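You operate a simulated robot arm through the tools that you are given. There is no shell and no other tool. Be economical: measure what you need, move in short steps, check, and stop when the job is done.

You run a simulated robot arm. Do the job below in one go: nothing can be reset, and whatever is moved stays where it is left.

Task
Trace the ring on the tile at N24 in black paint, with the light box on High.
Fine: set switch and dial before tracing; use the thin brush from the rack, no stray dabs, put it back; lay the traced tile in the free bay at N25; the yellow tile stays, clean.

It is judged by the outcome, as a careful person would: the job done as asked, and still so three seconds after it is handed in. It fails if anything else is knocked over, pushed out of place, dropped, spilled or broken.

Robot
A 7-joint arm with a two-finger parallel gripper, fixed in place. Base frame: the origin is at the foot of the arm, x ahead of it, y to its left, z up; the work surface is at about z = 4. Readings come in mm, rad, newtons and seconds.
With the tool pointing down near the work surface it reaches from about 220 to 580 mm from the base axis. Its first joint turns from -1.152 to 1.152 rad. Payload 2.5 kg.
The TCP is the grasp point between the finger pads, 23 mm short of the fingertips. In the tool frame z runs along the fingers and y along their closing line. The gripper opens to 94 mm. The fingers are 38 mm wide and 10 mm thick; the gripper's body (54 by 96 mm) begins 39 mm behind the TCP.
Orientation is told as [roll, pitch, yaw] about the base's x, y, z axes, in that order, counted from this pose: with the fingers straight down and closing along the base's y, the tool's x points along the base's -x, its y along +y and its z along -z.

Tools
- The arm moves only by the tool nudge_tool. Its argument "rows" is one flat list of numbers, 7 for each row, row after row: the shift along the base's x, y, z in mm, then the turn, a rotation vector about the base's x, y, z in rad, then the opening, from 0 (shut) to 1 (fully open). In form: [x, y, z, wx, wy, wz, grip, x, y, z, wx, wy, wz, grip, ...]. A call has 1 to 12 rows; each row shifts and turns the commanded pose from where the row before left it. A row lasts 0.2 s, in which the tool goes at most 50 mm and 0.15 rad; a call with a longer step from one row to the next is refused whole, and so is a gripper value outside its range. A pose out of reach is approached as far as the arm can. The call stops where the force on the tool passes 40 N (or 10 N more than at its start, if that is more) or the arm is blocked; 0.2 s more then pass. The fingers move at their own pace (about 108 mm/s each) and stop on an object; they squeeze with about 42 N. The grip force told is the motor's: it shows also when the fingers shut on nothing. Time passes only in rows, and 0.2 s behind the last, so rows that do not move let the fingers close. The reply holds the time, the measured pose of the TCP, the force on the tool along the base axes, the opening and the grip force, in the units named above and with some noise, with the torque about the TCP (base axes, N m) and any sound that the robot's microphone picked up.
- Cameras (640 x 400 px; columns grow to the right, rows downward): "scene" is fixed at [91.3, -392.6, 544.5]; the picture's right is [0.97, -0.25, 0.00], its down [-0.14, -0.54, -0.83] and it looks along [0.21, 0.80, -0.56] (base axes); focal length 325 px, centre (320, 200). "wrist" rides on the gripper at [86, 16, -74] in the tool frame; the picture's right is [-0.18, 0.98, 0.00], its down [-0.58, -0.11, -0.81] and it looks along [-0.79, -0.15, 0.59] (tool axes); focal length 243 px, centre (320, 200). There is no depth. A picture from a camera that has moved, and an enlarged one, comes with that camera's place and axes in the base frame and with its lens.
- grab_frame(camera): a new picture of that camera. No time passes.
- enlarge(camera, box): a new picture of the part [left, top, right, bottom] of that camera's present view, enlarged. No time passes.
- close_job(): hands the job in; it is judged then, once.

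Go step by step. Nothing tells you positions but the pictures and the camera data: compare them with the known pose of the tool, close in by small moves and look again before you grip or let go. The budget is 120 turns and 68 pictures, counting those below and the enlarged ones. Unless the task says otherwise, let go and move clear before handing in, and close with one line.

The tools are called after "Emit:" as a command line: name --argument value ..., lists and objects as JSON in quotes. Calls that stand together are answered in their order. nudge_tool: Moves the arm, as the interface text tells. Its arguments: {"type":"object","properties":{"rows":{"type":"array","items":{"type":"number"}}},"required":["rows"]} The other tools are called the same way: grab_frame (camera) takes a picture; enlarge (camera, box) takes an enlarged picture of a part of a camera's view; close_job () hands the job in.

At the start:

```text
time_s: 0.0
position: [344.1, 151.9, 350.2]
orientation: [-0.001, 0.0, 0.001]
force: [-0.2, 0.8, 0.1]
torque: [0.0, -0.04, -0.01]
gripper_width: 93.7
finger_force: 0.0
```

scene: 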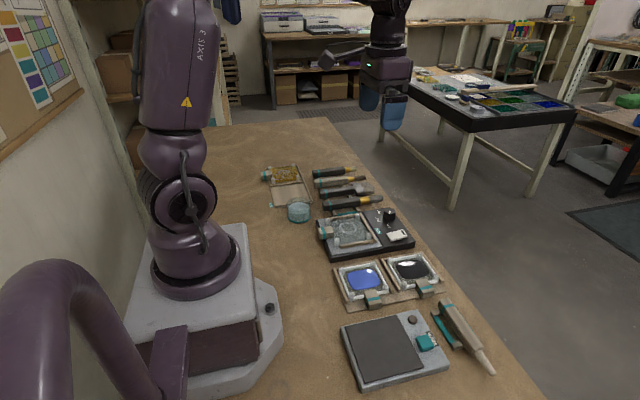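
wrist: 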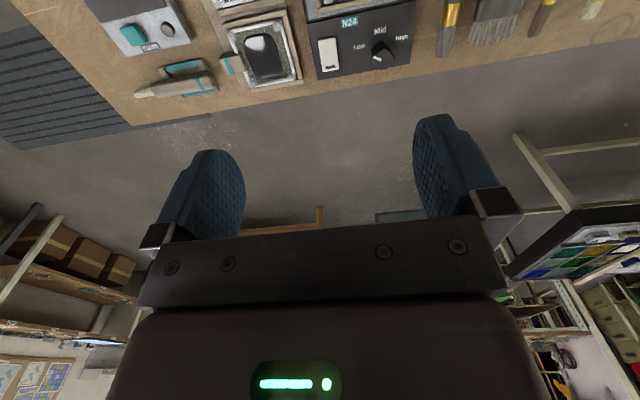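

I see a bench with a light box (N24), paint pans, brushes and a tray. I enlarge the scene to identify the parts.

Emit:
enlarge --camera "scene" --box '[250, 150, 430, 262]'

Emit:
enlarge --camera "scene" --box '[320, 240, 500, 390]'

Emit:
enlarge --camera "wrist" --box '[80, 0, 640, 130]'

```text
3.56 times, centred on (340, 206) of scene
camera zoom: at [91.3, -392.6, 544.5], right [0.97, -0.25, 0.0], down [-0.14, -0.54, -0.83], along [0.21, 0.8, -0.56], focal length 1156 px, centre (249, 179)
```

zoom: 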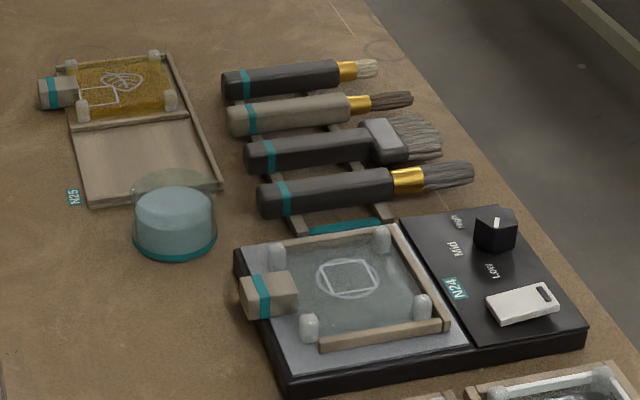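

```text
2.67 times, centred on (410, 315) of scene
camera zoom: at [91.3, -392.6, 544.5], right [0.97, -0.25, 0.0], down [-0.14, -0.54, -0.83], along [0.21, 0.8, -0.56], focal length 867 px, centre (80, -107)
```

zoom: 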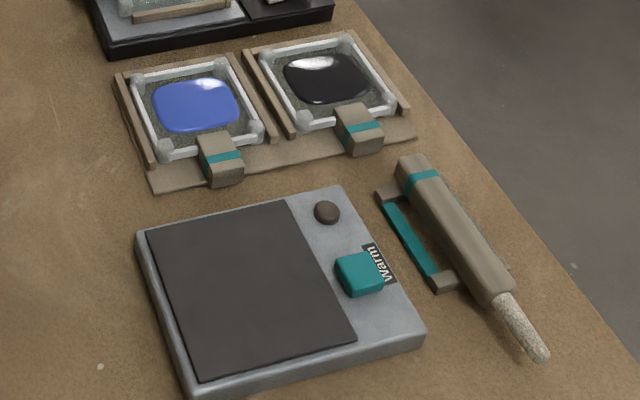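

```text
1.14 times, centred on (360, 65) of wrist
camera zoom: at [258.2, 167.0, 424.3], right [0.18, 0.98, 0.0], down [0.58, -0.11, 0.81], along [0.79, -0.15, -0.59], focal length 277 px, centre (274, 354)
```

zoom: 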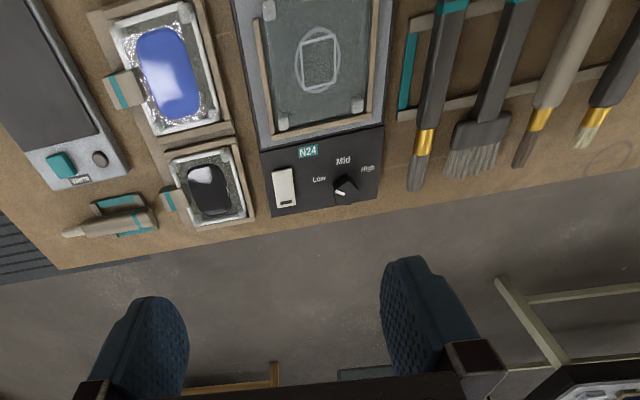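

Dial is near (440,230), the light box around (380,210), brushes beyond it at larger y. I move lower with a tilt to get a clear look from the wrist camera.

Emit:
nudge_tool --rows '[-15, 15, -20, 0, 0.12, 0, 1, -15, 15, -25, 0, 0.12, 0, 1, -15, 15, -25, 0, 0.12, 0, 1, 0, 0, -20, 0, 0.12, 0, 1]'

Emit:
grab_frame --camera "wrist"

```text
time_s: 1.0
position: [298.6, 197.1, 260.6]
orientation: [-0.001, 0.482, 0.0]
force: [-0.1, 0.6, 0.3]
torque: [-0.01, -0.02, 0.01]
gripper_width: 93.9
finger_force: 0.1
```

```text
62 pictures are left
camera wrist: at [257.3, 212.4, 366.1], right [0.16, 0.98, -0.08], down [0.89, -0.11, 0.44], along [0.43, -0.15, -0.89], focal length 243 px, centre (320, 200)
```

wrist: 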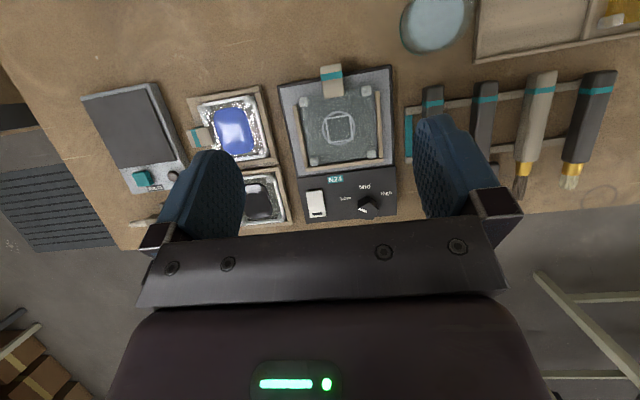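

Emit:
enlarge --camera "wrist" --box '[270, 60, 410, 225]'

Emit:
enlarge --camera "wrist" --box '[400, 0, 640, 200]'

```text
2.42 times, centred on (340, 142) of wrist
camera zoom: at [257.3, 212.4, 366.1], right [0.16, 0.98, -0.08], down [0.89, -0.11, 0.44], along [0.43, -0.15, -0.89], focal length 588 px, centre (272, 339)
```

zoom: 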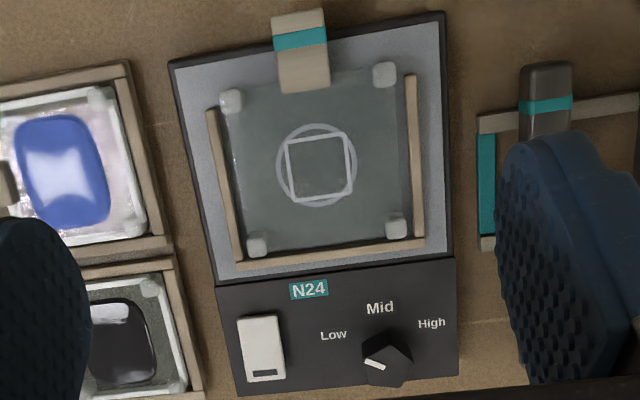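

```text
2.00 times, centred on (520, 100) of wrist
camera zoom: at [257.3, 212.4, 366.1], right [0.16, 0.98, -0.08], down [0.89, -0.11, 0.44], along [0.43, -0.15, -0.89], focal length 485 px, centre (-80, 400)
```

zoom: 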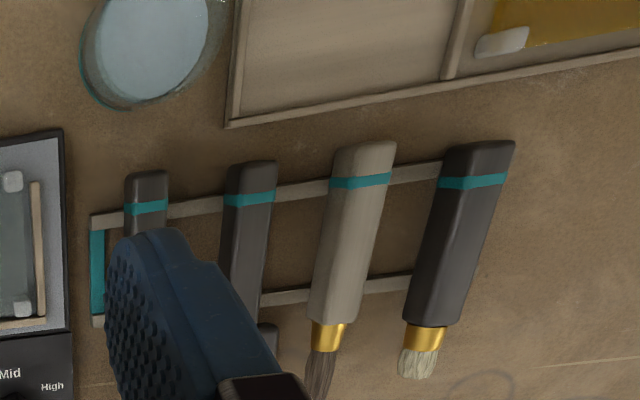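

Tile, switch, dial and brushes are visible; the switch is around (427,149), the knob (436,227). I move closer for a detailed look.

Emit:
nudge_tool --rows '[20, -3, -25, 0, 0, 0, 1, 20, -3, -25, 0, 0, 0, 1, 10, -3, -25, 0, 0, 0, 1]'

Emit:
grab_frame --camera "wrist"

```text
time_s: 1.8
position: [351.4, 187.7, 185.5]
orientation: [-0.001, 0.478, 0.001]
force: [-0.3, 0.9, 0.1]
torque: [0.01, 0.04, 0.04]
gripper_width: 93.9
finger_force: 0.0
```

```text
59 pictures are left
camera wrist: at [308.0, 203.0, 290.3], right [0.16, 0.98, -0.09], down [0.89, -0.11, 0.45], along [0.43, -0.15, -0.89], focal length 243 px, centre (320, 200)
```

wrist: 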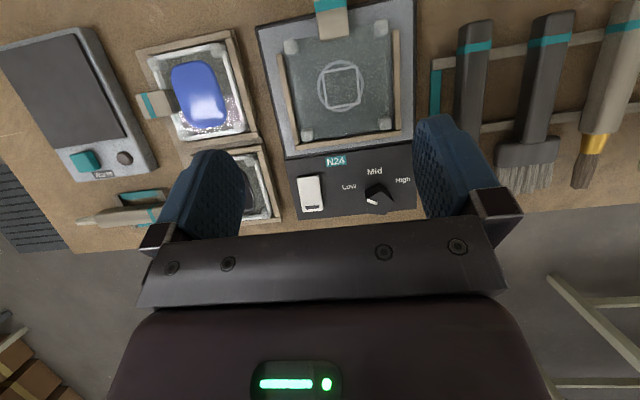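

Emit:
enlarge --camera "wrist" --box '[280, 150, 420, 220]'

Emit:
enlarge --camera "scene" --box '[360, 195, 430, 255]'

```text
4.57 times, centred on (350, 185) of wrist
camera zoom: at [308.0, 203.0, 290.3], right [0.16, 0.98, -0.09], down [0.89, -0.11, 0.45], along [0.43, -0.15, -0.89], focal length 1109 px, centre (183, 269)
```

zoom: 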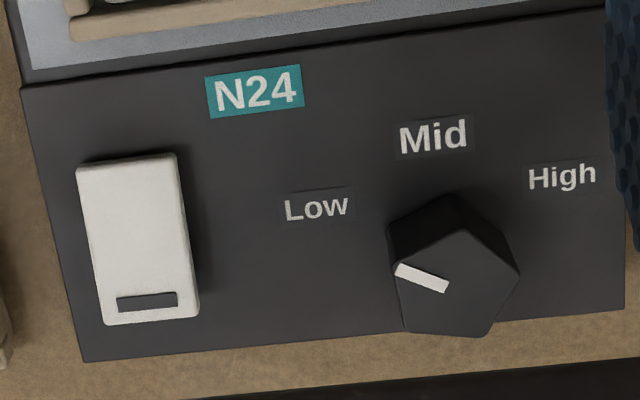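

```text
6.67 times, centred on (395, 225) of scene
camera zoom: at [91.3, -392.6, 544.5], right [0.97, -0.25, 0.0], down [-0.14, -0.54, -0.83], along [0.21, 0.8, -0.56], focal length 2168 px, centre (-180, 33)
```

zoom: 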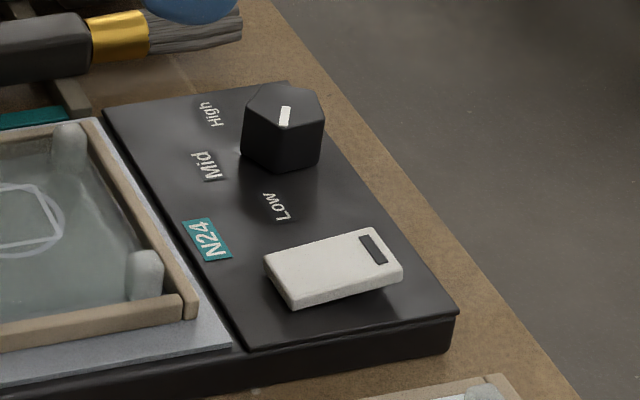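

The knob points to Low at about (441,227,40) and needs about -120° about z to reach High; the rocker's marked end (442,149,35) is raised. I straighten the tool, shut the fingers, and go above the rocker's raised end.

Emit:
nudge_tool --rows '[26, -10, 0, 0, -0.12, 0, 0, 26, -10, 0, 0, -0.12, 0, 0, 26, -10, 0, 0, -0.12, 0, 0, 25, -8.7, 0, 0, -0.12, 0, 0, 0, 0, -40, 0, 0, 0, 0, 0, 0, -40, 0, 0, 0, 0, 0, 0, -20, 0, 0, 0, 0]'

Emit:
grab_frame --camera "wrist"

Emit:
enlarge --camera "scene" --box '[340, 150, 480, 270]'

```text
time_s: 3.4
position: [454.7, 148.3, 85.3]
orientation: [-0.001, -0.003, 0.0]
force: [0.2, 0.2, -0.1]
torque: [0.01, 0.02, 0.0]
gripper_width: 0.0
finger_force: 41.7
```

```text
56 pictures are left
camera wrist: at [367.3, 163.9, 158.9], right [0.18, 0.98, 0.0], down [0.58, -0.11, 0.81], along [0.79, -0.15, -0.59], focal length 243 px, centre (320, 200)
```

wrist: 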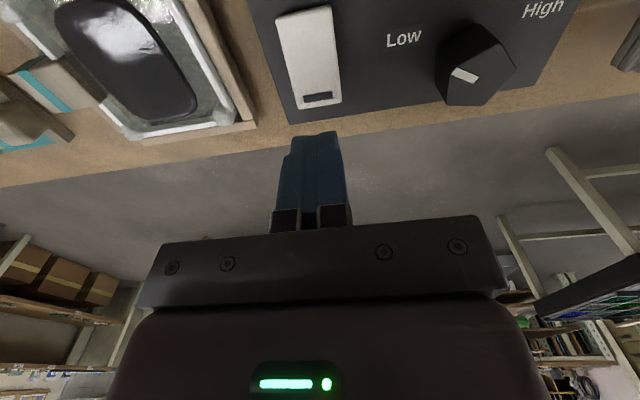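

```text
3.33 times, centred on (410, 210) of scene
camera zoom: at [91.3, -392.6, 544.5], right [0.97, -0.25, 0.0], down [-0.14, -0.54, -0.83], along [0.21, 0.8, -0.56], focal length 1084 px, centre (20, 167)
```

zoom: 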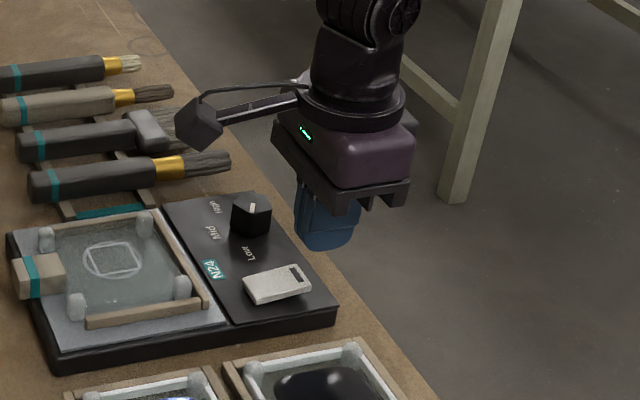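

The mark is at (439,149), under the fingertips' inner edge. I press down gently.

Emit:
nudge_tool --rows '[-2, 0.5, -10, 0, 0, 0, 0, 0, 0, -10, 0, 0, 0, 0, 0, 0, -5, 0, 0, 0, 0, 0, 0, -3, 0, 0, 0, 0, 0, 0, -3, 0, 0, 0, 0]'

Emit:
enlarge --camera "scene" --box '[340, 190, 440, 270]'

```text
time_s: 4.6
position: [450.4, 148.0, 54.7]
orientation: [-0.001, 0.0, 0.0]
force: [-2.3, -2.1, 6.4]
torque: [0.0, 0.22, 0.0]
gripper_width: 0.0
finger_force: 41.9
```

```text
5.00 times, centred on (390, 230) of scene
camera zoom: at [91.3, -392.6, 544.5], right [0.97, -0.25, 0.0], down [-0.14, -0.54, -0.83], along [0.21, 0.8, -0.56], focal length 1626 px, centre (-30, 50)
```

zoom: 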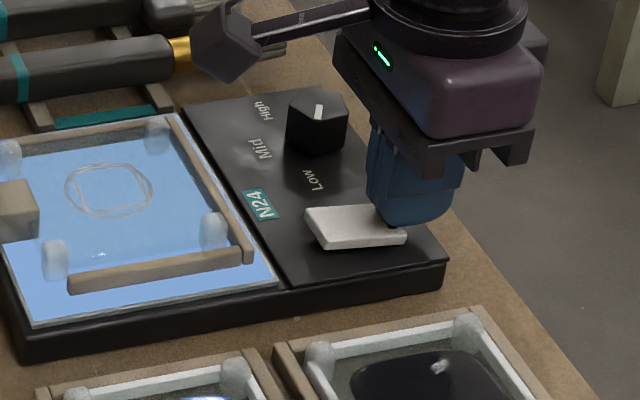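

The light box is on. I lift off and go above the knob, yawing +40° and opening partly.

Emit:
nudge_tool --rows '[0, 0, 30, 0, 0, 0, 0, 0, 0, 25, 0, 0, 0, 0, -2, 16, 0, 0, 0, 0.14, 0.6, -2, 16, 0, 0, 0, 0.14, 0.6, -2, 16, 0, 0, 0, 0.14, 0.6, -2, 16, 0, 0, 0, 0.14, 0.6, -1.5, 14.5, 0, 0, 0, 0.14, 0.6]'

Emit:
grab_frame --camera "wrist"

Emit:
enlarge --camera "scene" --box '[320, 160, 440, 260]'

```text
time_s: 6.2
position: [440.6, 228.2, 109.9]
orientation: [0.001, 0.0, 0.701]
force: [0.0, 0.5, 0.2]
torque: [-0.01, 0.0, 0.02]
gripper_width: 56.4
finger_force: 0.1
```

```text
53 pictures are left
camera wrist: at [364.3, 184.1, 183.6], right [-0.49, 0.87, 0.0], down [0.51, 0.29, 0.81], along [0.7, 0.4, -0.59], focal length 243 px, centre (320, 200)
```

wrist: 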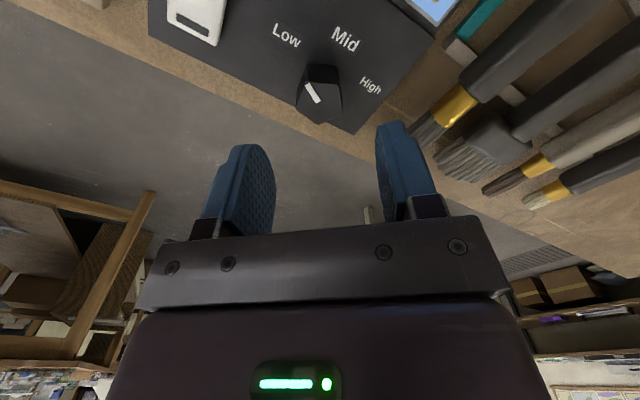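

```text
4.00 times, centred on (380, 210) of scene
camera zoom: at [91.3, -392.6, 544.5], right [0.97, -0.25, 0.0], down [-0.14, -0.54, -0.83], along [0.21, 0.8, -0.56], focal length 1301 px, centre (80, 160)
```

zoom: 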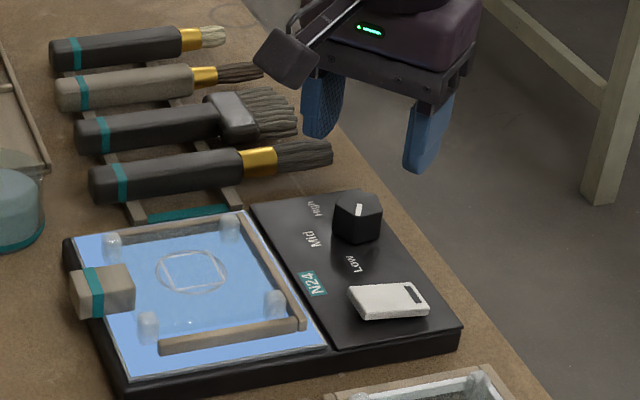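

Light box on, tool above the knob. I take an enlarged look to centre precisely.

Emit:
enlarge --camera "wrist" --box '[260, 40, 400, 140]'

```text
4.00 times, centred on (330, 90) of wrist
camera zoom: at [364.3, 184.1, 183.6], right [-0.49, 0.87, 0.0], down [0.51, 0.29, 0.81], along [0.7, 0.4, -0.59], focal length 970 px, centre (280, 640)
```

zoom: 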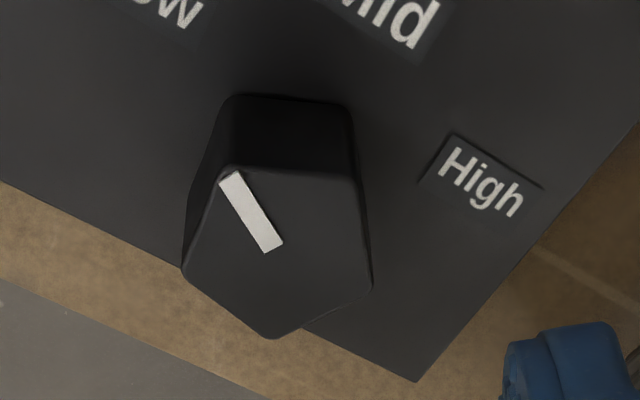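

Knob centre (440.4,227.7), top z≈42, panel z≈20. I align by a small shift, descend and close.

Emit:
nudge_tool --rows '[0.7, -1.5, -30, 0, 0, 0.035, 0.6, 0, 0, -20, 0, 0, 0, 0.6, 0, 0, -10, 0, 0, 0, 0.6, 0, 0, 0, 0, 0, 0, 0.2, 0, 0, 0, 0, 0, 0, 0.2, 0, 0, 0, 0, 0, 0, 0.2]'

```text
time_s: 7.6
position: [440.9, 227.8, 49.8]
orientation: [0.002, 0.001, 0.735]
force: [-1.6, 5.9, -2.9]
torque: [-0.71, 0.19, -0.01]
gripper_width: 29.8
finger_force: 45.5
```

Gripped at 29.8 mm. I turn the knob clockwise in steps.

Emit:
nudge_tool --rows '[-0.1, -0.05, 0, 0, 0, -0.14, 0.2, -0.1, -0.05, 0, 0, 0, -0.14, 0.2, -0.1, -0.05, 0, 0, 0, -0.14, 0.2, -0.15, 0, 0, 0, 0, -0.14, 0.2, -0.15, 0, 0, 0, 0, -0.14, 0.2, -0.15, 0, 0, 0, 0, -0.14, 0.2, -0.2, 0.05, 0, 0, 0, -0.14, 0.2, -0.2, 0.05, 0, 0, 0, -0.14, 0.2, -0.2, 0.05, 0, 0, 0, -0.14, 0.2, -0.2, 0.1, 0, 0, 0, -0.14, 0.2]'

Emit:
enlarge --camera "scene" --box '[340, 170, 440, 250]'

```text
time_s: 9.8
position: [439.8, 226.4, 49.9]
orientation: [-0.003, 0.003, -0.669]
force: [-27.5, -1.3, 17.1]
torque: [0.98, 0.47, 0.03]
gripper_width: 30.2
finger_force: 45.1
```

```text
5.00 times, centred on (390, 210) of scene
camera zoom: at [91.3, -392.6, 544.5], right [0.97, -0.25, 0.0], down [-0.14, -0.54, -0.83], along [0.21, 0.8, -0.56], focal length 1626 px, centre (-30, 150)
```

zoom: 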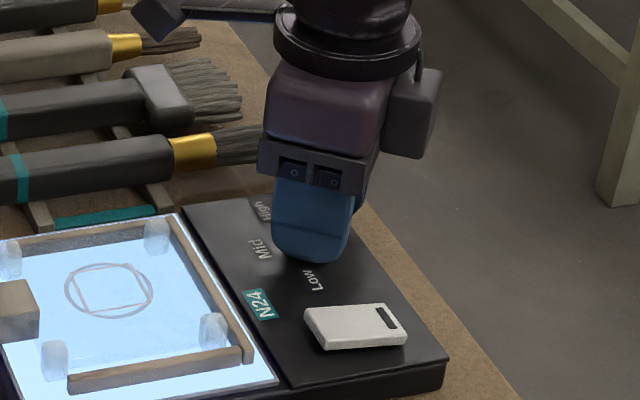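

The light brightened; there's a 27 N side load, so I relieve it slightly and then continue the turn.

Emit:
nudge_tool --rows '[-1, 0, 0, 0, 0, 0, 0.2, -0.5, 0, 0, 0, 0, 0, 0.2]'

```text
time_s: 10.4
position: [441.3, 227.6, 49.2]
orientation: [0.001, 0.0, -0.665]
force: [-6.8, 7.9, 3.3]
torque: [0.33, 1.35, 0.04]
gripper_width: 29.7
finger_force: 45.1
```

Emit:
nudge_tool --rows '[-0.1, 0, 0, 0, 0, -0.14, 0.2, -0.1, 0, 0, 0, 0, -0.14, 0.2, -0.1, 0, 0, 0, 0, -0.14, 0.2, -0.1, 0, 0, 0, 0, -0.14, 0.2, 0, 0, 0, 0, 0, -0.14, 0.2]'

```text
time_s: 11.6
position: [438.9, 228.3, 49.6]
orientation: [0.0, 0.002, -1.366]
force: [2.1, 15.4, -11.4]
torque: [-0.23, -0.16, 0.07]
gripper_width: 29.8
finger_force: 45.1
```

Turn finished. I open and lift straight up, then look.

Emit:
nudge_tool --rows '[0, 0, 0, 0, 0, 0, 0.5, 0, 0, 0, 0, 0, 0, 0.5, 0, 0, 20, 0, 0, 0, 0.5, 0, 0, 40, 0, 0, 0, 0.5, 0, 0, 40, 0, 0, 0.1, 0.5]'

Emit:
enlarge --camera "scene" --box '[300, 150, 440, 260]'

```text
time_s: 12.8
position: [437.8, 225.5, 148.7]
orientation: [0.001, 0.0, -1.265]
force: [-0.2, 0.0, -0.2]
torque: [0.03, -0.02, -0.02]
gripper_width: 47.0
finger_force: 0.0
```

```text
3.64 times, centred on (370, 205) of scene
camera zoom: at [91.4, -392.6, 544.5], right [0.97, -0.25, 0.0], down [-0.14, -0.54, -0.83], along [0.21, 0.8, -0.56], focal length 1183 px, centre (138, 182)
```

zoom: 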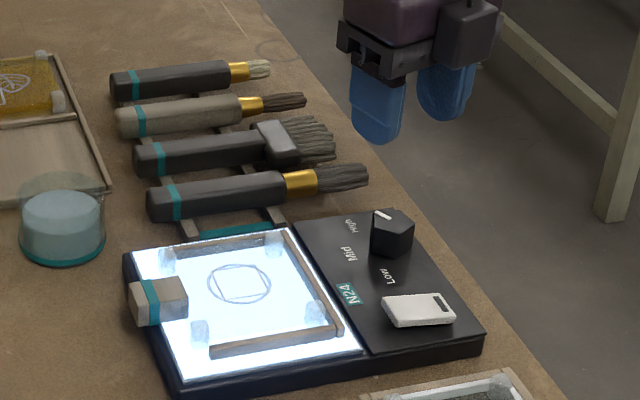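

The light box is on High. Now I move over to look at the brushes at around y≈440.

Emit:
nudge_tool --rows '[-18, 20, 10, 0, 0, 0.14, 1, -18, 20, 10, 0, 0, 0.14, 1, -18, 20, 10, 0, 0, 0.14, 1, -18, 20, 10, 0, 0, 0.14, 1, -18, 20, 10, 0, 0, 0.14, 1, -18, 20, 0, 0, 0, 0.14, 1, -18, 20, 0, 0, 0, 0.14, 1, -15, 20, 0, 0, 0, 0.14, 1, 0, 15, 0, 0, 0, 0.145, 1, 0, 0, 0, 0, 0.12, 0, 1, 0, 0, 0, 0, 0.12, 0, 1, 0, 0, 0, 0, 0.12, 0, 1]'

Emit:
grab_frame --camera "wrist"

```text
time_s: 15.4
position: [296.4, 401.3, 200.1]
orientation: [0.0, 0.361, 0.001]
force: [0.9, 0.0, 0.3]
torque: [0.0, 0.01, -0.02]
gripper_width: 94.3
finger_force: 0.0
```

```text
48 pictures are left
camera wrist: at [242.7, 416.8, 299.1], right [0.17, 0.98, -0.06], down [0.83, -0.11, 0.55], along [0.53, -0.15, -0.83], focal length 243 px, centre (320, 200)
```

wrist: 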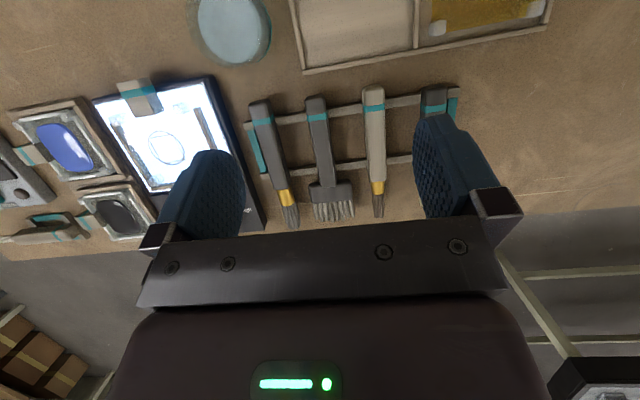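

Emit:
enlarge --camera "wrist" --box '[240, 70, 460, 240]'

Emit:
enlarge --camera "scene" --box '[250, 150, 390, 240]'

```text
2.35 times, centred on (350, 155) of wrist
camera zoom: at [242.7, 416.8, 299.1], right [0.17, 0.98, -0.06], down [0.83, -0.11, 0.55], along [0.53, -0.15, -0.83], focal length 571 px, centre (249, 306)
```

zoom: 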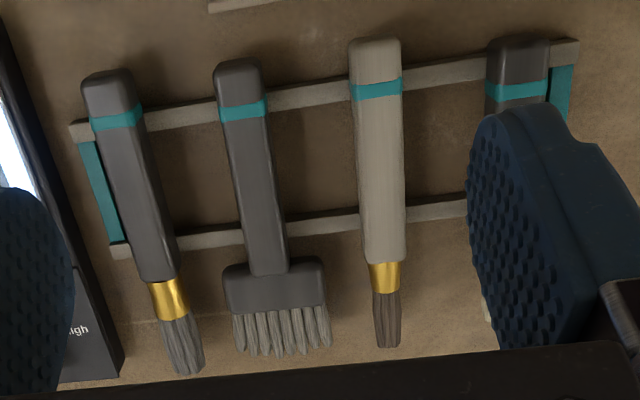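

```text
4.44 times, centred on (320, 195) of scene
camera zoom: at [91.3, -392.6, 544.5], right [0.97, -0.25, 0.0], down [-0.14, -0.54, -0.83], along [0.21, 0.8, -0.56], focal length 1446 px, centre (320, 222)
```

zoom: 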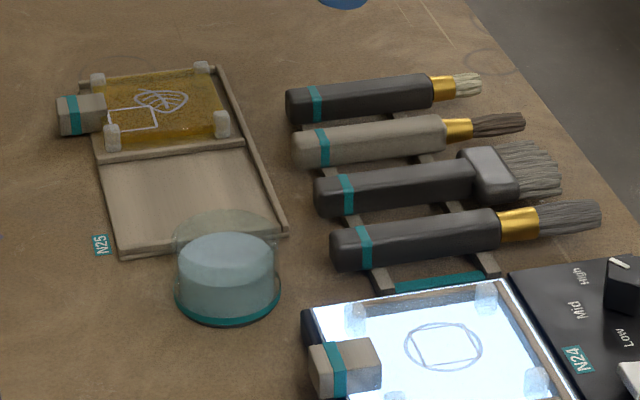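

The tan brush (3rd) is the thin one, lying along x at y≈446, handle z≈20, tip at x≈457; I'll grip it between the rails at x≈340. First I hover above it.

Emit:
nudge_tool --rows '[15, 15, -10, 0, -0.12, 0, 0.6, 15, 15, -20, 0, -0.12, 0, 0.6, 13.6, 14.7, -30, 0, -0.12, 0, 0.6, 0, 0, -30, 0, 0, 0, 0.6, 0, 0, -20, 0, 0, 0, 0.6]'

Emit:
grab_frame --camera "wrist"

Emit:
enlarge --camera "scene" --box '[280, 110, 400, 220]'

```text
time_s: 16.6
position: [341.2, 445.9, 88.2]
orientation: [0.0, 0.0, -0.001]
force: [-0.2, 0.0, -0.1]
torque: [0.0, -0.02, -0.01]
gripper_width: 56.2
finger_force: 0.1
```

```text
45 pictures are left
camera wrist: at [254.5, 461.8, 162.4], right [0.18, 0.98, 0.0], down [0.58, -0.11, 0.81], along [0.79, -0.15, -0.59], focal length 243 px, centre (320, 200)
```

wrist: 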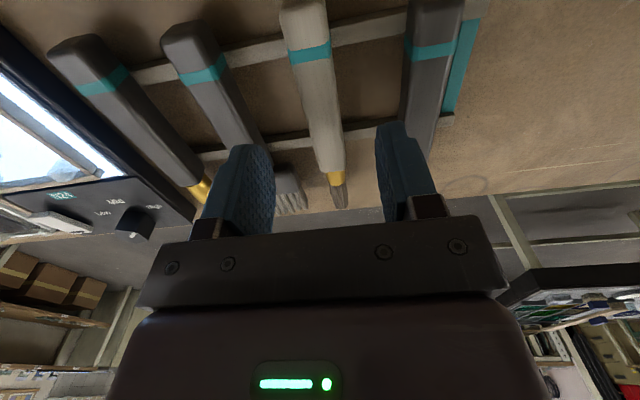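

```text
3.64 times, centred on (340, 165) of scene
camera zoom: at [91.3, -392.6, 544.5], right [0.97, -0.25, 0.0], down [-0.14, -0.54, -0.83], along [0.21, 0.8, -0.56], focal length 1183 px, centre (247, 327)
```

zoom: 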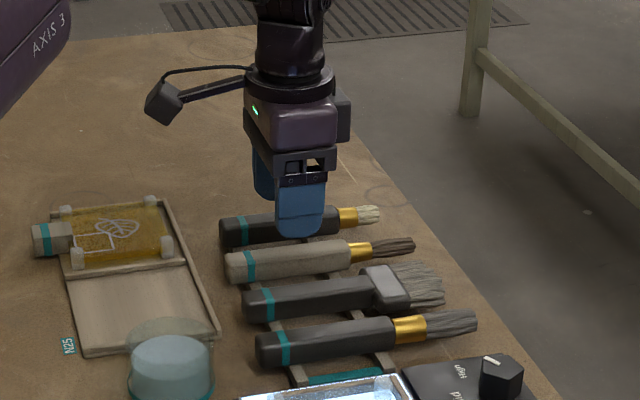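

The handle is centred between the fingers. I descend and close.

Emit:
nudge_tool --rows '[0, 0, -25, 0, 0, 0, 0.6, 0, 0, -20, 0, 0, 0, 0.6, 0, 0, -12, 0, 0, 0, 0.6, 0, 0, 0, 0, 0, 0, 0.1, 0, 0, 0, 0, 0, 0, 0.1, 0, 0, 0, 0, 0, 0, 0.1]'

```text
time_s: 18.0
position: [342.1, 446.0, 32.7]
orientation: [0.001, 0.0, -0.001]
force: [0.6, 0.1, 0.1]
torque: [0.02, -0.07, 0.05]
gripper_width: 21.5
finger_force: 42.0
```

Gripped (21.5 mm). I lift straight up and check.

Emit:
nudge_tool --rows '[0, 0, 10, 0, 0, 0, 0.1, 0, 0, 20, 0, 0, 0, 0.1, 0, 0, 40, 0, 0, 0, 0.1, 0, 0, 40, 0, 0, 0, 0.1]'

Emit:
enlarge --camera "scene" --box '[280, 90, 420, 210]'

Emit:
grab_frame --camera "wrist"

```text
time_s: 19.0
position: [340.8, 446.0, 143.3]
orientation: [0.0, 0.002, -0.001]
force: [-0.3, 0.1, -1.5]
torque: [0.01, 0.01, -0.02]
gripper_width: 21.4
finger_force: 42.5
```

```text
3.33 times, centred on (350, 150) of scene
camera zoom: at [91.4, -392.6, 544.5], right [0.97, -0.25, 0.0], down [-0.14, -0.54, -0.83], along [0.21, 0.8, -0.56], focal length 1084 px, centre (220, 367)
```

zoom: 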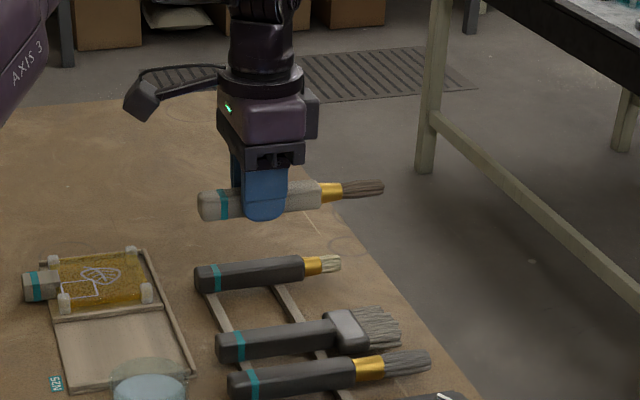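

```text
42 pictures are left
camera wrist: at [254.9, 461.2, 216.4], right [0.18, 0.98, 0.0], down [0.58, -0.11, 0.81], along [0.79, -0.15, -0.59], focal length 243 px, centre (320, 200)
```

wrist: 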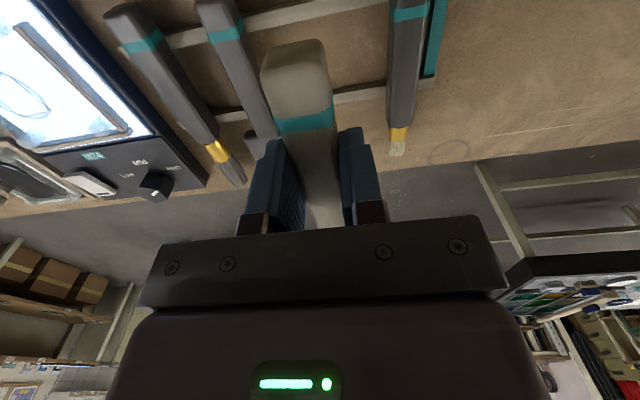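

Brush held horizontally, tip about 118 mm ahead of the TCP. I raise and tilt the brush tip down by 0.75 rad, then travel toward the black paint at about (413,46).

Emit:
nudge_tool --rows '[0, 0, 15, 0, 0.15, 0, 0.1, 0, 0, 15, 0, 0.15, 0, 0.1, 0, 0, 15, 0, 0.15, 0, 0.1, 0, -30, 10, 0, 0.15, 0, 0.1, 0, -45, 10, 0, 0.15, 0, 0.1, 0, -45, 0, 0, 0, 0, 0.1, 0, -45, 0, 0, 0, 0, 0.1, 0, -45, 0, 0, 0, 0, 0.1, -5, -45, 0, 0, 0, 0, 0.1, -5, -45, 0, 0, 0, 0, 0.1, -5, -45, 0, 0, 0, 0, 0.1]'

Emit:
grab_frame --camera "wrist"

Emit:
grab_frame --camera "scene"

```text
time_s: 21.4
position: [320.8, 95.2, 208.2]
orientation: [-0.001, 0.748, 0.001]
force: [-0.4, -0.1, -1.5]
torque: [0.02, 0.01, 0.02]
gripper_width: 21.5
finger_force: 42.2
out of reach, approached as far as the arm can: row 3
```

```text
41 pictures are left
camera wrist: at [308.4, 110.3, 321.9], right [0.13, 0.98, -0.12], down [0.97, -0.11, 0.19], along [0.18, -0.15, -0.97], focal length 243 px, centre (320, 200)
```

wrist: 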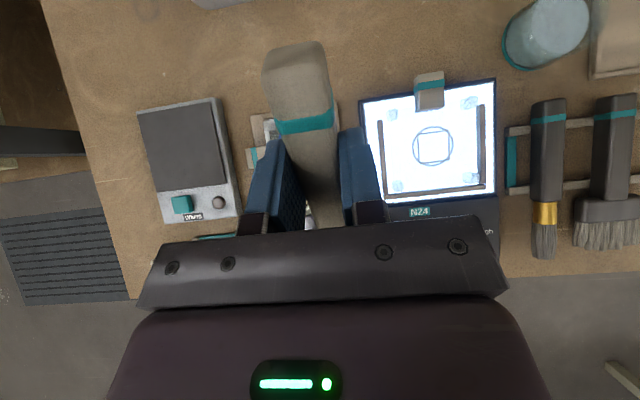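

```text
40 pictures are left
```

scene: 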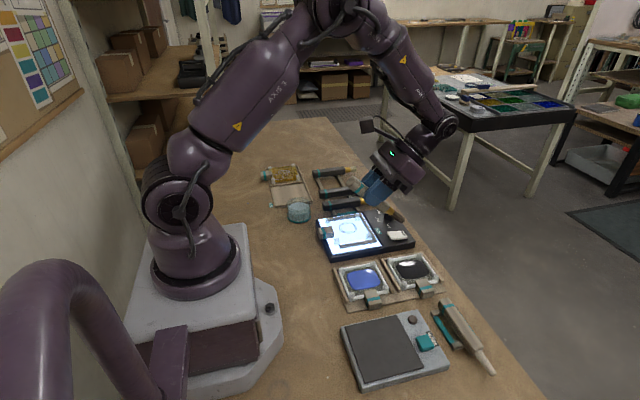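

The arm carries the brush near (321,95,208). I enlarge the scene to see the brush tip and the paint tile.

Emit:
enlarge --camera "scene" --box '[340, 160, 460, 310]'

```text
2.67 times, centred on (400, 235) of scene
camera zoom: at [91.4, -392.6, 544.5], right [0.97, -0.25, 0.0], down [-0.14, -0.54, -0.83], along [0.21, 0.8, -0.56], focal length 867 px, centre (107, 107)
```

zoom: 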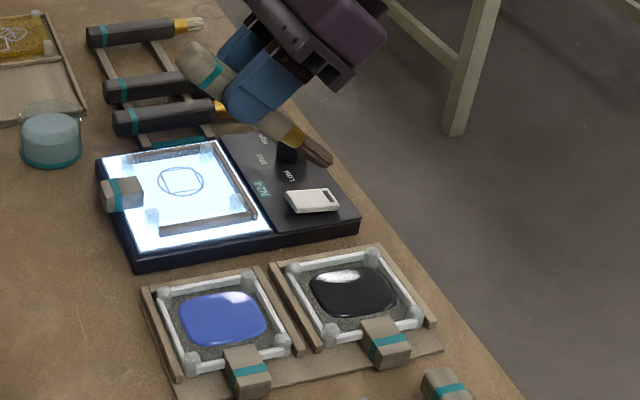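

Tip is about (80, 0, -91) from the TCP. I move it above the black paint at a height of roughly 50 mm.

Emit:
nudge_tool --rows '[7, -24, -15, 0, 0, 0, 0.1, 6, -24, -25, 0, 0, 0, 0.1, 0, 0, -25, 0, 0, 0, 0.1]'

Emit:
enlarge --camera "scene" --box '[370, 220, 460, 300]'

Emit:
grab_frame --camera "wrist"

```text
time_s: 22.2
position: [333.9, 47.3, 143.7]
orientation: [0.001, 0.75, -0.001]
force: [-0.2, -0.5, -0.3]
torque: [-0.01, 0.01, -0.04]
gripper_width: 21.3
finger_force: 41.8
```

```text
5.00 times, centred on (415, 260) of scene
camera zoom: at [91.3, -392.6, 544.5], right [0.97, -0.25, 0.0], down [-0.14, -0.54, -0.83], along [0.21, 0.8, -0.56], focal length 1626 px, centre (-155, -100)
```

zoom: 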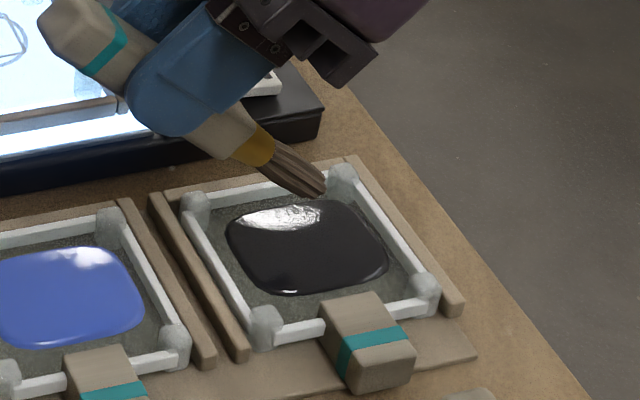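

```text
37 pictures are left
camera wrist: at [321.1, 63.2, 255.9], right [0.13, 0.98, -0.13], down [0.97, -0.11, 0.2], along [0.18, -0.15, -0.97], focal length 243 px, centre (320, 200)
```

wrist: 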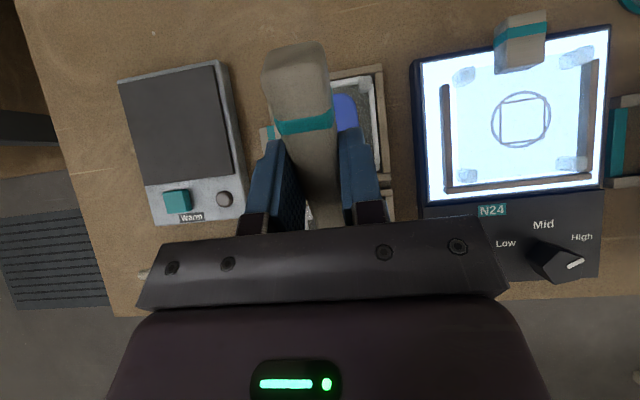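

Tip is about 35-40 mm above the middle of the black pool. I descend straight down most of the way and check.

Emit:
nudge_tool --rows '[0, 0, -15, 0, 0, 0, 0.1, 0, 0, -13, 0, 0, 0, 0.1]'

Emit:
enlarge --camera "scene" --box '[370, 220, 460, 300]'

```text
time_s: 22.8
position: [333.2, 47.6, 115.5]
orientation: [-0.001, 0.75, 0.0]
force: [0.9, -0.1, 0.2]
torque: [0.01, 0.0, -0.01]
gripper_width: 21.4
finger_force: 42.4
```

```text
5.00 times, centred on (415, 260) of scene
camera zoom: at [91.3, -392.6, 544.5], right [0.97, -0.25, 0.0], down [-0.14, -0.54, -0.83], along [0.21, 0.8, -0.56], focal length 1626 px, centre (-155, -100)
```

zoom: 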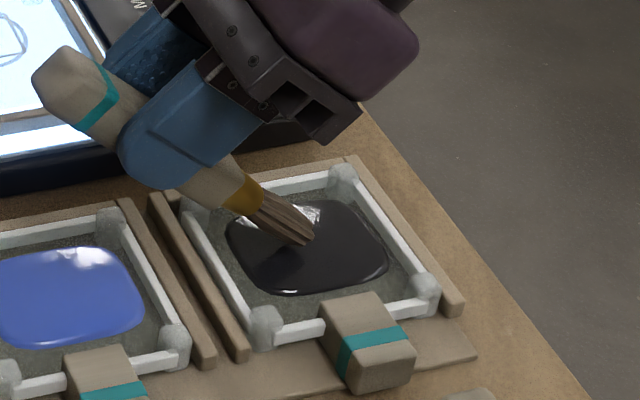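

Emit:
nudge_tool --rows '[0, 0, -5, 0, 0, 0, 0.1, 0, 0, -3, 0, 0, 0, 0.1]'

Emit:
enlarge --camera "scene" --box '[390, 245, 440, 285]'

```text
time_s: 23.4
position: [333.2, 48.4, 109.3]
orientation: [-0.001, 0.748, 0.0]
force: [-5.7, -0.8, 18.5]
torque: [-0.11, -0.92, -0.04]
gripper_width: 21.4
finger_force: 41.9
```

```text
10.00 times, centred on (415, 265) of scene
camera zoom: at [91.3, -392.6, 544.5], right [0.97, -0.25, 0.0], down [-0.14, -0.54, -0.83], along [0.21, 0.8, -0.56], focal length 3252 px, centre (-630, -450)
```

zoom: 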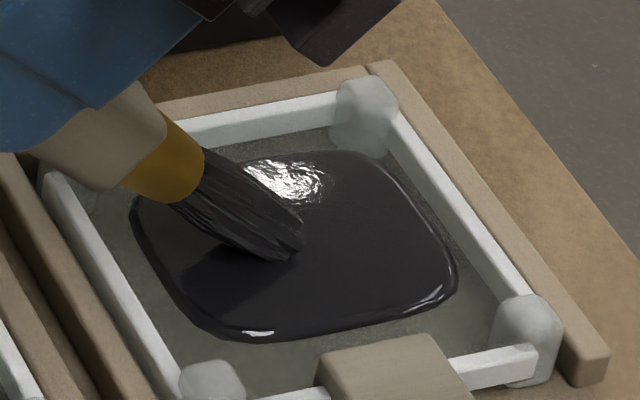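

The bristles are loaded black. I lift straight up, then shift to a spot where the ring can be measured well from the wrist camera.

Emit:
nudge_tool --rows '[0, 0, 10, 0, 0, 0, 0.1, 0, 0, 25, 0, 0, 0, 0.1, 0, 0, 35, 0, 0, 0, 0.1, -7, 25, 5, 0, 0, 0, 0.1, -6, 22, 5, 0, 0, 0, 0.1]'

Emit:
enlarge --camera "wrist" --box '[350, 60, 530, 220]'

Emit:
enlarge --camera "scene" --box '[315, 190, 425, 260]'

```text
time_s: 24.6
position: [319.3, 94.2, 187.1]
orientation: [-0.002, 0.75, -0.002]
force: [-0.1, -0.2, -1.1]
torque: [-0.01, -0.02, 0.01]
gripper_width: 21.3
finger_force: 42.3
```

```text
2.50 times, centred on (440, 140) of wrist
camera zoom: at [307.6, 110.4, 299.4], right [0.13, 0.98, -0.13], down [0.97, -0.11, 0.19], along [0.18, -0.15, -0.97], focal length 606 px, centre (20, 350)
```

zoom: 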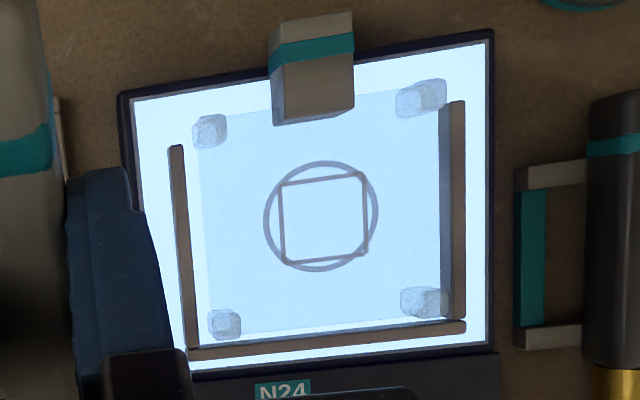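

```text
5.71 times, centred on (370, 225) of scene
camera zoom: at [91.3, -392.6, 544.5], right [0.97, -0.25, 0.0], down [-0.14, -0.54, -0.83], along [0.21, 0.8, -0.56], focal length 1858 px, centre (34, 57)
```

zoom: 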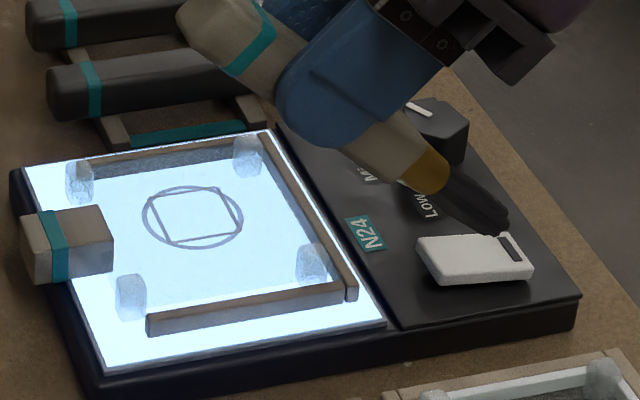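

The ring's centre is about (315.5,200.5), radius ≈21.3, tile top z≈30; the tile's tab sits on the -x side, so the brush should come in from +y. I yaw by -90° while moving, high above everything.

Emit:
nudge_tool --rows '[0, 16, 3, 0, 0, -0.1428, 0.1, 0, 17, 0, 0, 0, -0.1428, 0.1, 0, 17, 0, 0, 0, -0.1428, 0.1, 0, 17, 0, 0, 0, -0.1428, 0.1, 0, 17, 0, 0, 0, -0.1428, 0.1, 0, 17, 0, 0, 0, -0.1428, 0.1, 0, 17, 0, 0, 0, -0.1428, 0.1, -1, 17, 0, 0, 0, -0.1428, 0.1, -1, 17, 0, 0, 0, -0.1428, 0.1, -1, 17, 0, 0, 0, -0.1428, 0.1, 0, 16, 0, 0, 0, -0.1428, 0.1]'

Emit:
grab_frame --camera "scene"

```text
time_s: 27.0
position: [317.5, 279.7, 190.8]
orientation: [-0.001, 0.748, -1.574]
force: [-0.2, 0.0, -0.6]
torque: [0.06, -0.04, -0.03]
gripper_width: 21.5
finger_force: 41.7
```

```text
32 pictures are left
```

scene: 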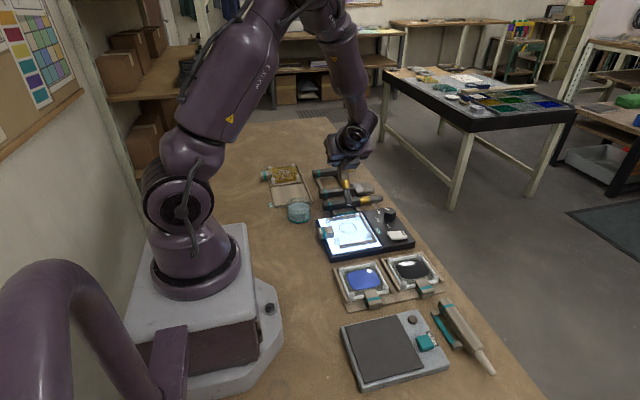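

The pose was reached. I lower so the tip is ~20 mm above the ring's centre and check alignment.

Emit:
nudge_tool --rows '[-1.5, 0.5, -30, 0, 0, 0, 0.1, 0, 0, -22, 0, 0, 0, 0.1]'

Emit:
enlarge --camera "scene" --box '[315, 190, 405, 255]'

```text
time_s: 27.6
position: [316.6, 280.1, 138.6]
orientation: [0.002, 0.75, -1.573]
force: [-0.2, -0.6, -1.0]
torque: [-0.06, 0.02, -0.02]
gripper_width: 21.4
finger_force: 41.9
```

```text
6.15 times, centred on (360, 222) of scene
camera zoom: at [91.3, -392.6, 544.5], right [0.97, -0.25, 0.0], down [-0.14, -0.54, -0.83], along [0.21, 0.8, -0.56], focal length 2001 px, centre (74, 62)
```

zoom: 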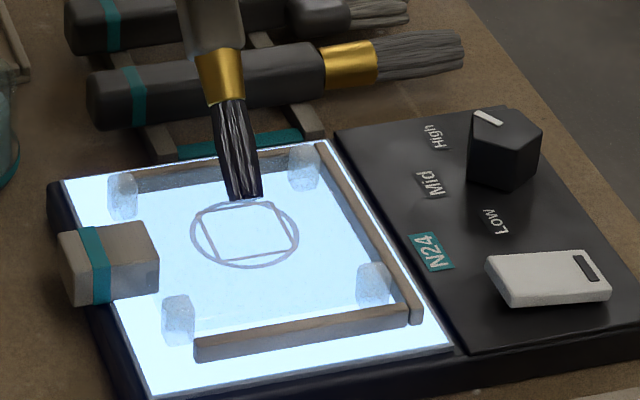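

Tip is centred over the ring (within ~1 mm) about 17 mm above it. I move to the ring's -y point and lower to just short of the tile.

Emit:
nudge_tool --rows '[-0.5, -21.3, 0, 0, 0, 0, 0.1, 0, 0, -10, 0, 0, 0, 0.1, 0, 0, -5, 0, 0, 0, 0.1]'

Emit:
enlarge --camera "scene" --box '[325, 205, 385, 245]'

```text
time_s: 28.4
position: [316.2, 261.5, 125.3]
orientation: [0.003, 0.753, -1.566]
force: [-2.4, 3.4, 17.7]
torque: [-1.25, 0.11, -0.1]
gripper_width: 21.6
finger_force: 41.6
```

```text
10.00 times, centred on (355, 225) of scene
camera zoom: at [91.3, -392.6, 544.5], right [0.97, -0.25, 0.0], down [-0.14, -0.54, -0.83], along [0.21, 0.8, -0.56], focal length 3252 px, centre (-30, -50)
```

zoom: 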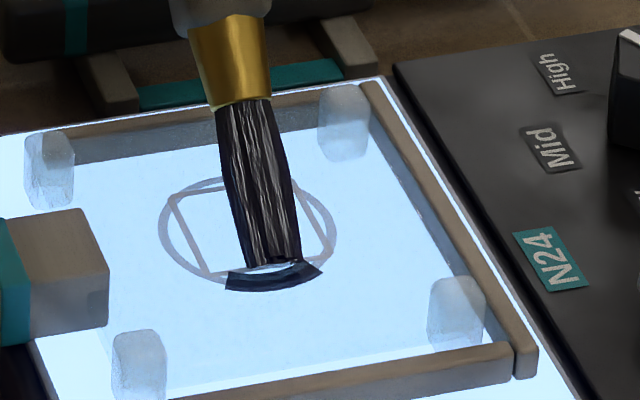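

The tip is in contact and painted an arc on the ring; force is a bit high and the tip sits a few mm inside the ring. I ease up and shift 4 mm toward -y, then check.

Emit:
nudge_tool --rows '[0, 0, 1.2, 0, 0, 0, 0.1, 0, -4, 0, 0, 0, 0, 0.1]'

Emit:
enlarge --camera "scene" --box '[325, 205, 385, 245]'

```text
time_s: 29.0
position: [315.1, 255.0, 125.0]
orientation: [0.003, 0.751, -1.57]
force: [0.5, 4.4, 13.9]
torque: [-0.65, 0.01, 0.0]
gripper_width: 21.3
finger_force: 41.8
```

```text
10.00 times, centred on (355, 225) of scene
camera zoom: at [91.3, -392.6, 544.5], right [0.97, -0.25, 0.0], down [-0.14, -0.54, -0.83], along [0.21, 0.8, -0.56], focal length 3252 px, centre (-30, -50)
```

zoom: 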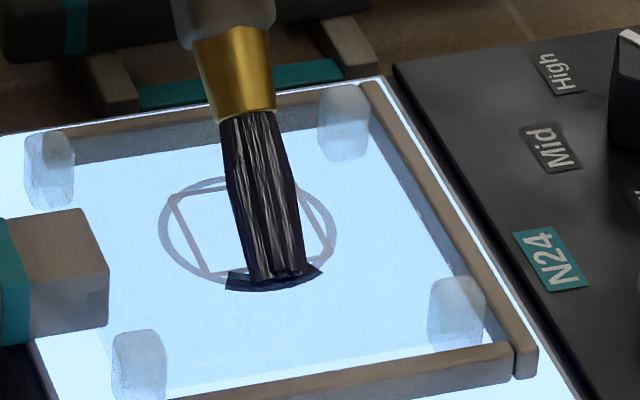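

Tip is now on the ring line. I trace the first quarter with lighter pressure.

Emit:
nudge_tool --rows '[-1, 0, 1.2, 0, 0, 0, 0.1, 5.51, 0.73, 0, 0, 0, 0, 0.1, 5.14, 2.12, 0, 0, 0, 0, 0.1, 4.41, 3.39, 0, 0, 0, 0, 0.1, 3.39, 4.41, 0, 0, 0, 0, 0.1, 2.12, 5.14, 0, 0, 0, 0, 0.1, 0.73, 5.51, 0, 0, 0, 0, 0.1]'

Emit:
enlarge --camera "scene" --box '[325, 205, 385, 245]'

```text
time_s: 30.6
position: [335.1, 276.8, 125.9]
orientation: [0.0, 0.748, -1.569]
force: [-0.7, 0.3, -1.5]
torque: [-0.03, 0.04, 0.01]
gripper_width: 21.2
finger_force: 41.9
```

```text
10.00 times, centred on (355, 225) of scene
camera zoom: at [91.3, -392.6, 544.5], right [0.97, -0.25, 0.0], down [-0.14, -0.54, -0.83], along [0.21, 0.8, -0.56], focal length 3252 px, centre (-30, -50)
```

zoom: 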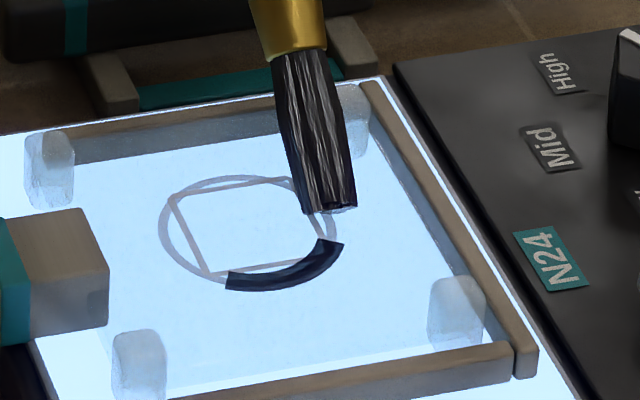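

Contact was lost partway (force 0). I lower 1.6 mm, go back two steps and forward again.

Emit:
nudge_tool --rows '[0, 0, -1.6, 0, 0, 0, 0.1, -0.73, -5.51, 0, 0, 0, 0, 0.1, -2.12, -5.14, 0, 0, 0, 0, 0.1, 2.12, 5.14, 0, 0, 0, 0, 0.1, 0.73, 5.51, 0, 0, 0, 0, 0.1]'

Emit:
enlarge --camera "scene" --box '[325, 205, 385, 245]'

```text
time_s: 31.8
position: [335.9, 275.9, 124.8]
orientation: [0.003, 0.749, -1.571]
force: [0.5, -2.7, 8.5]
torque: [-1.02, -0.01, 0.01]
gripper_width: 21.5
finger_force: 42.4
```

```text
10.00 times, centred on (355, 225) of scene
camera zoom: at [91.3, -392.6, 544.5], right [0.97, -0.25, 0.0], down [-0.14, -0.54, -0.83], along [0.21, 0.8, -0.56], focal length 3252 px, centre (-30, -50)
```

zoom: 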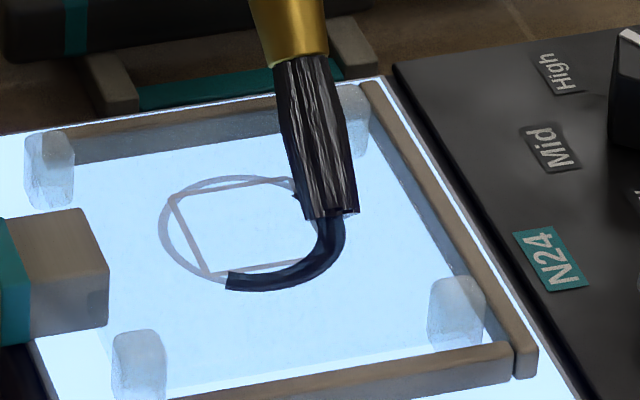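

Good. I continue over the far half of the ring.

Emit:
nudge_tool --rows '[-0.73, 5.51, 0, 0, 0, 0, 0.1, -2.12, 5.14, 0, 0, 0, 0, 0.1, -3.39, 4.41, 0, 0, 0, 0, 0.1, -4.41, 3.39, 0, 0, 0, 0, 0.1, -5.14, 2.12, 0, 0, 0, 0, 0.1, -5.51, 0.73, 0, 0, 0, 0, 0.1]'

Emit:
enlarge --camera "scene" --box '[325, 205, 385, 245]'

```text
time_s: 33.2
position: [313.5, 297.2, 124.3]
orientation: [0.0, 0.748, -1.571]
force: [-0.9, -0.2, -1.3]
torque: [0.0, 0.01, 0.0]
gripper_width: 21.2
finger_force: 41.9
```

```text
10.00 times, centred on (355, 225) of scene
camera zoom: at [91.4, -392.6, 544.5], right [0.97, -0.25, 0.0], down [-0.14, -0.54, -0.83], along [0.21, 0.8, -0.56], focal length 3252 px, centre (-30, -50)
```

zoom: 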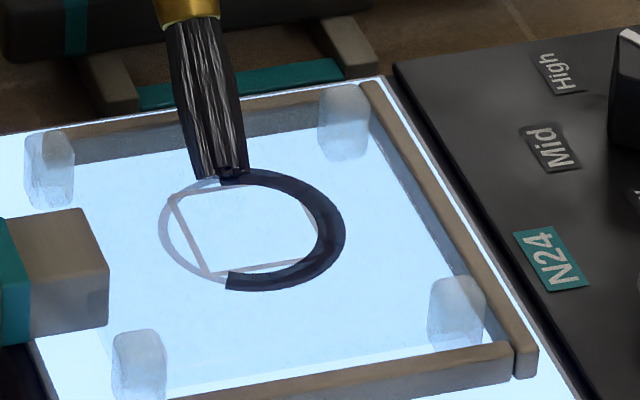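

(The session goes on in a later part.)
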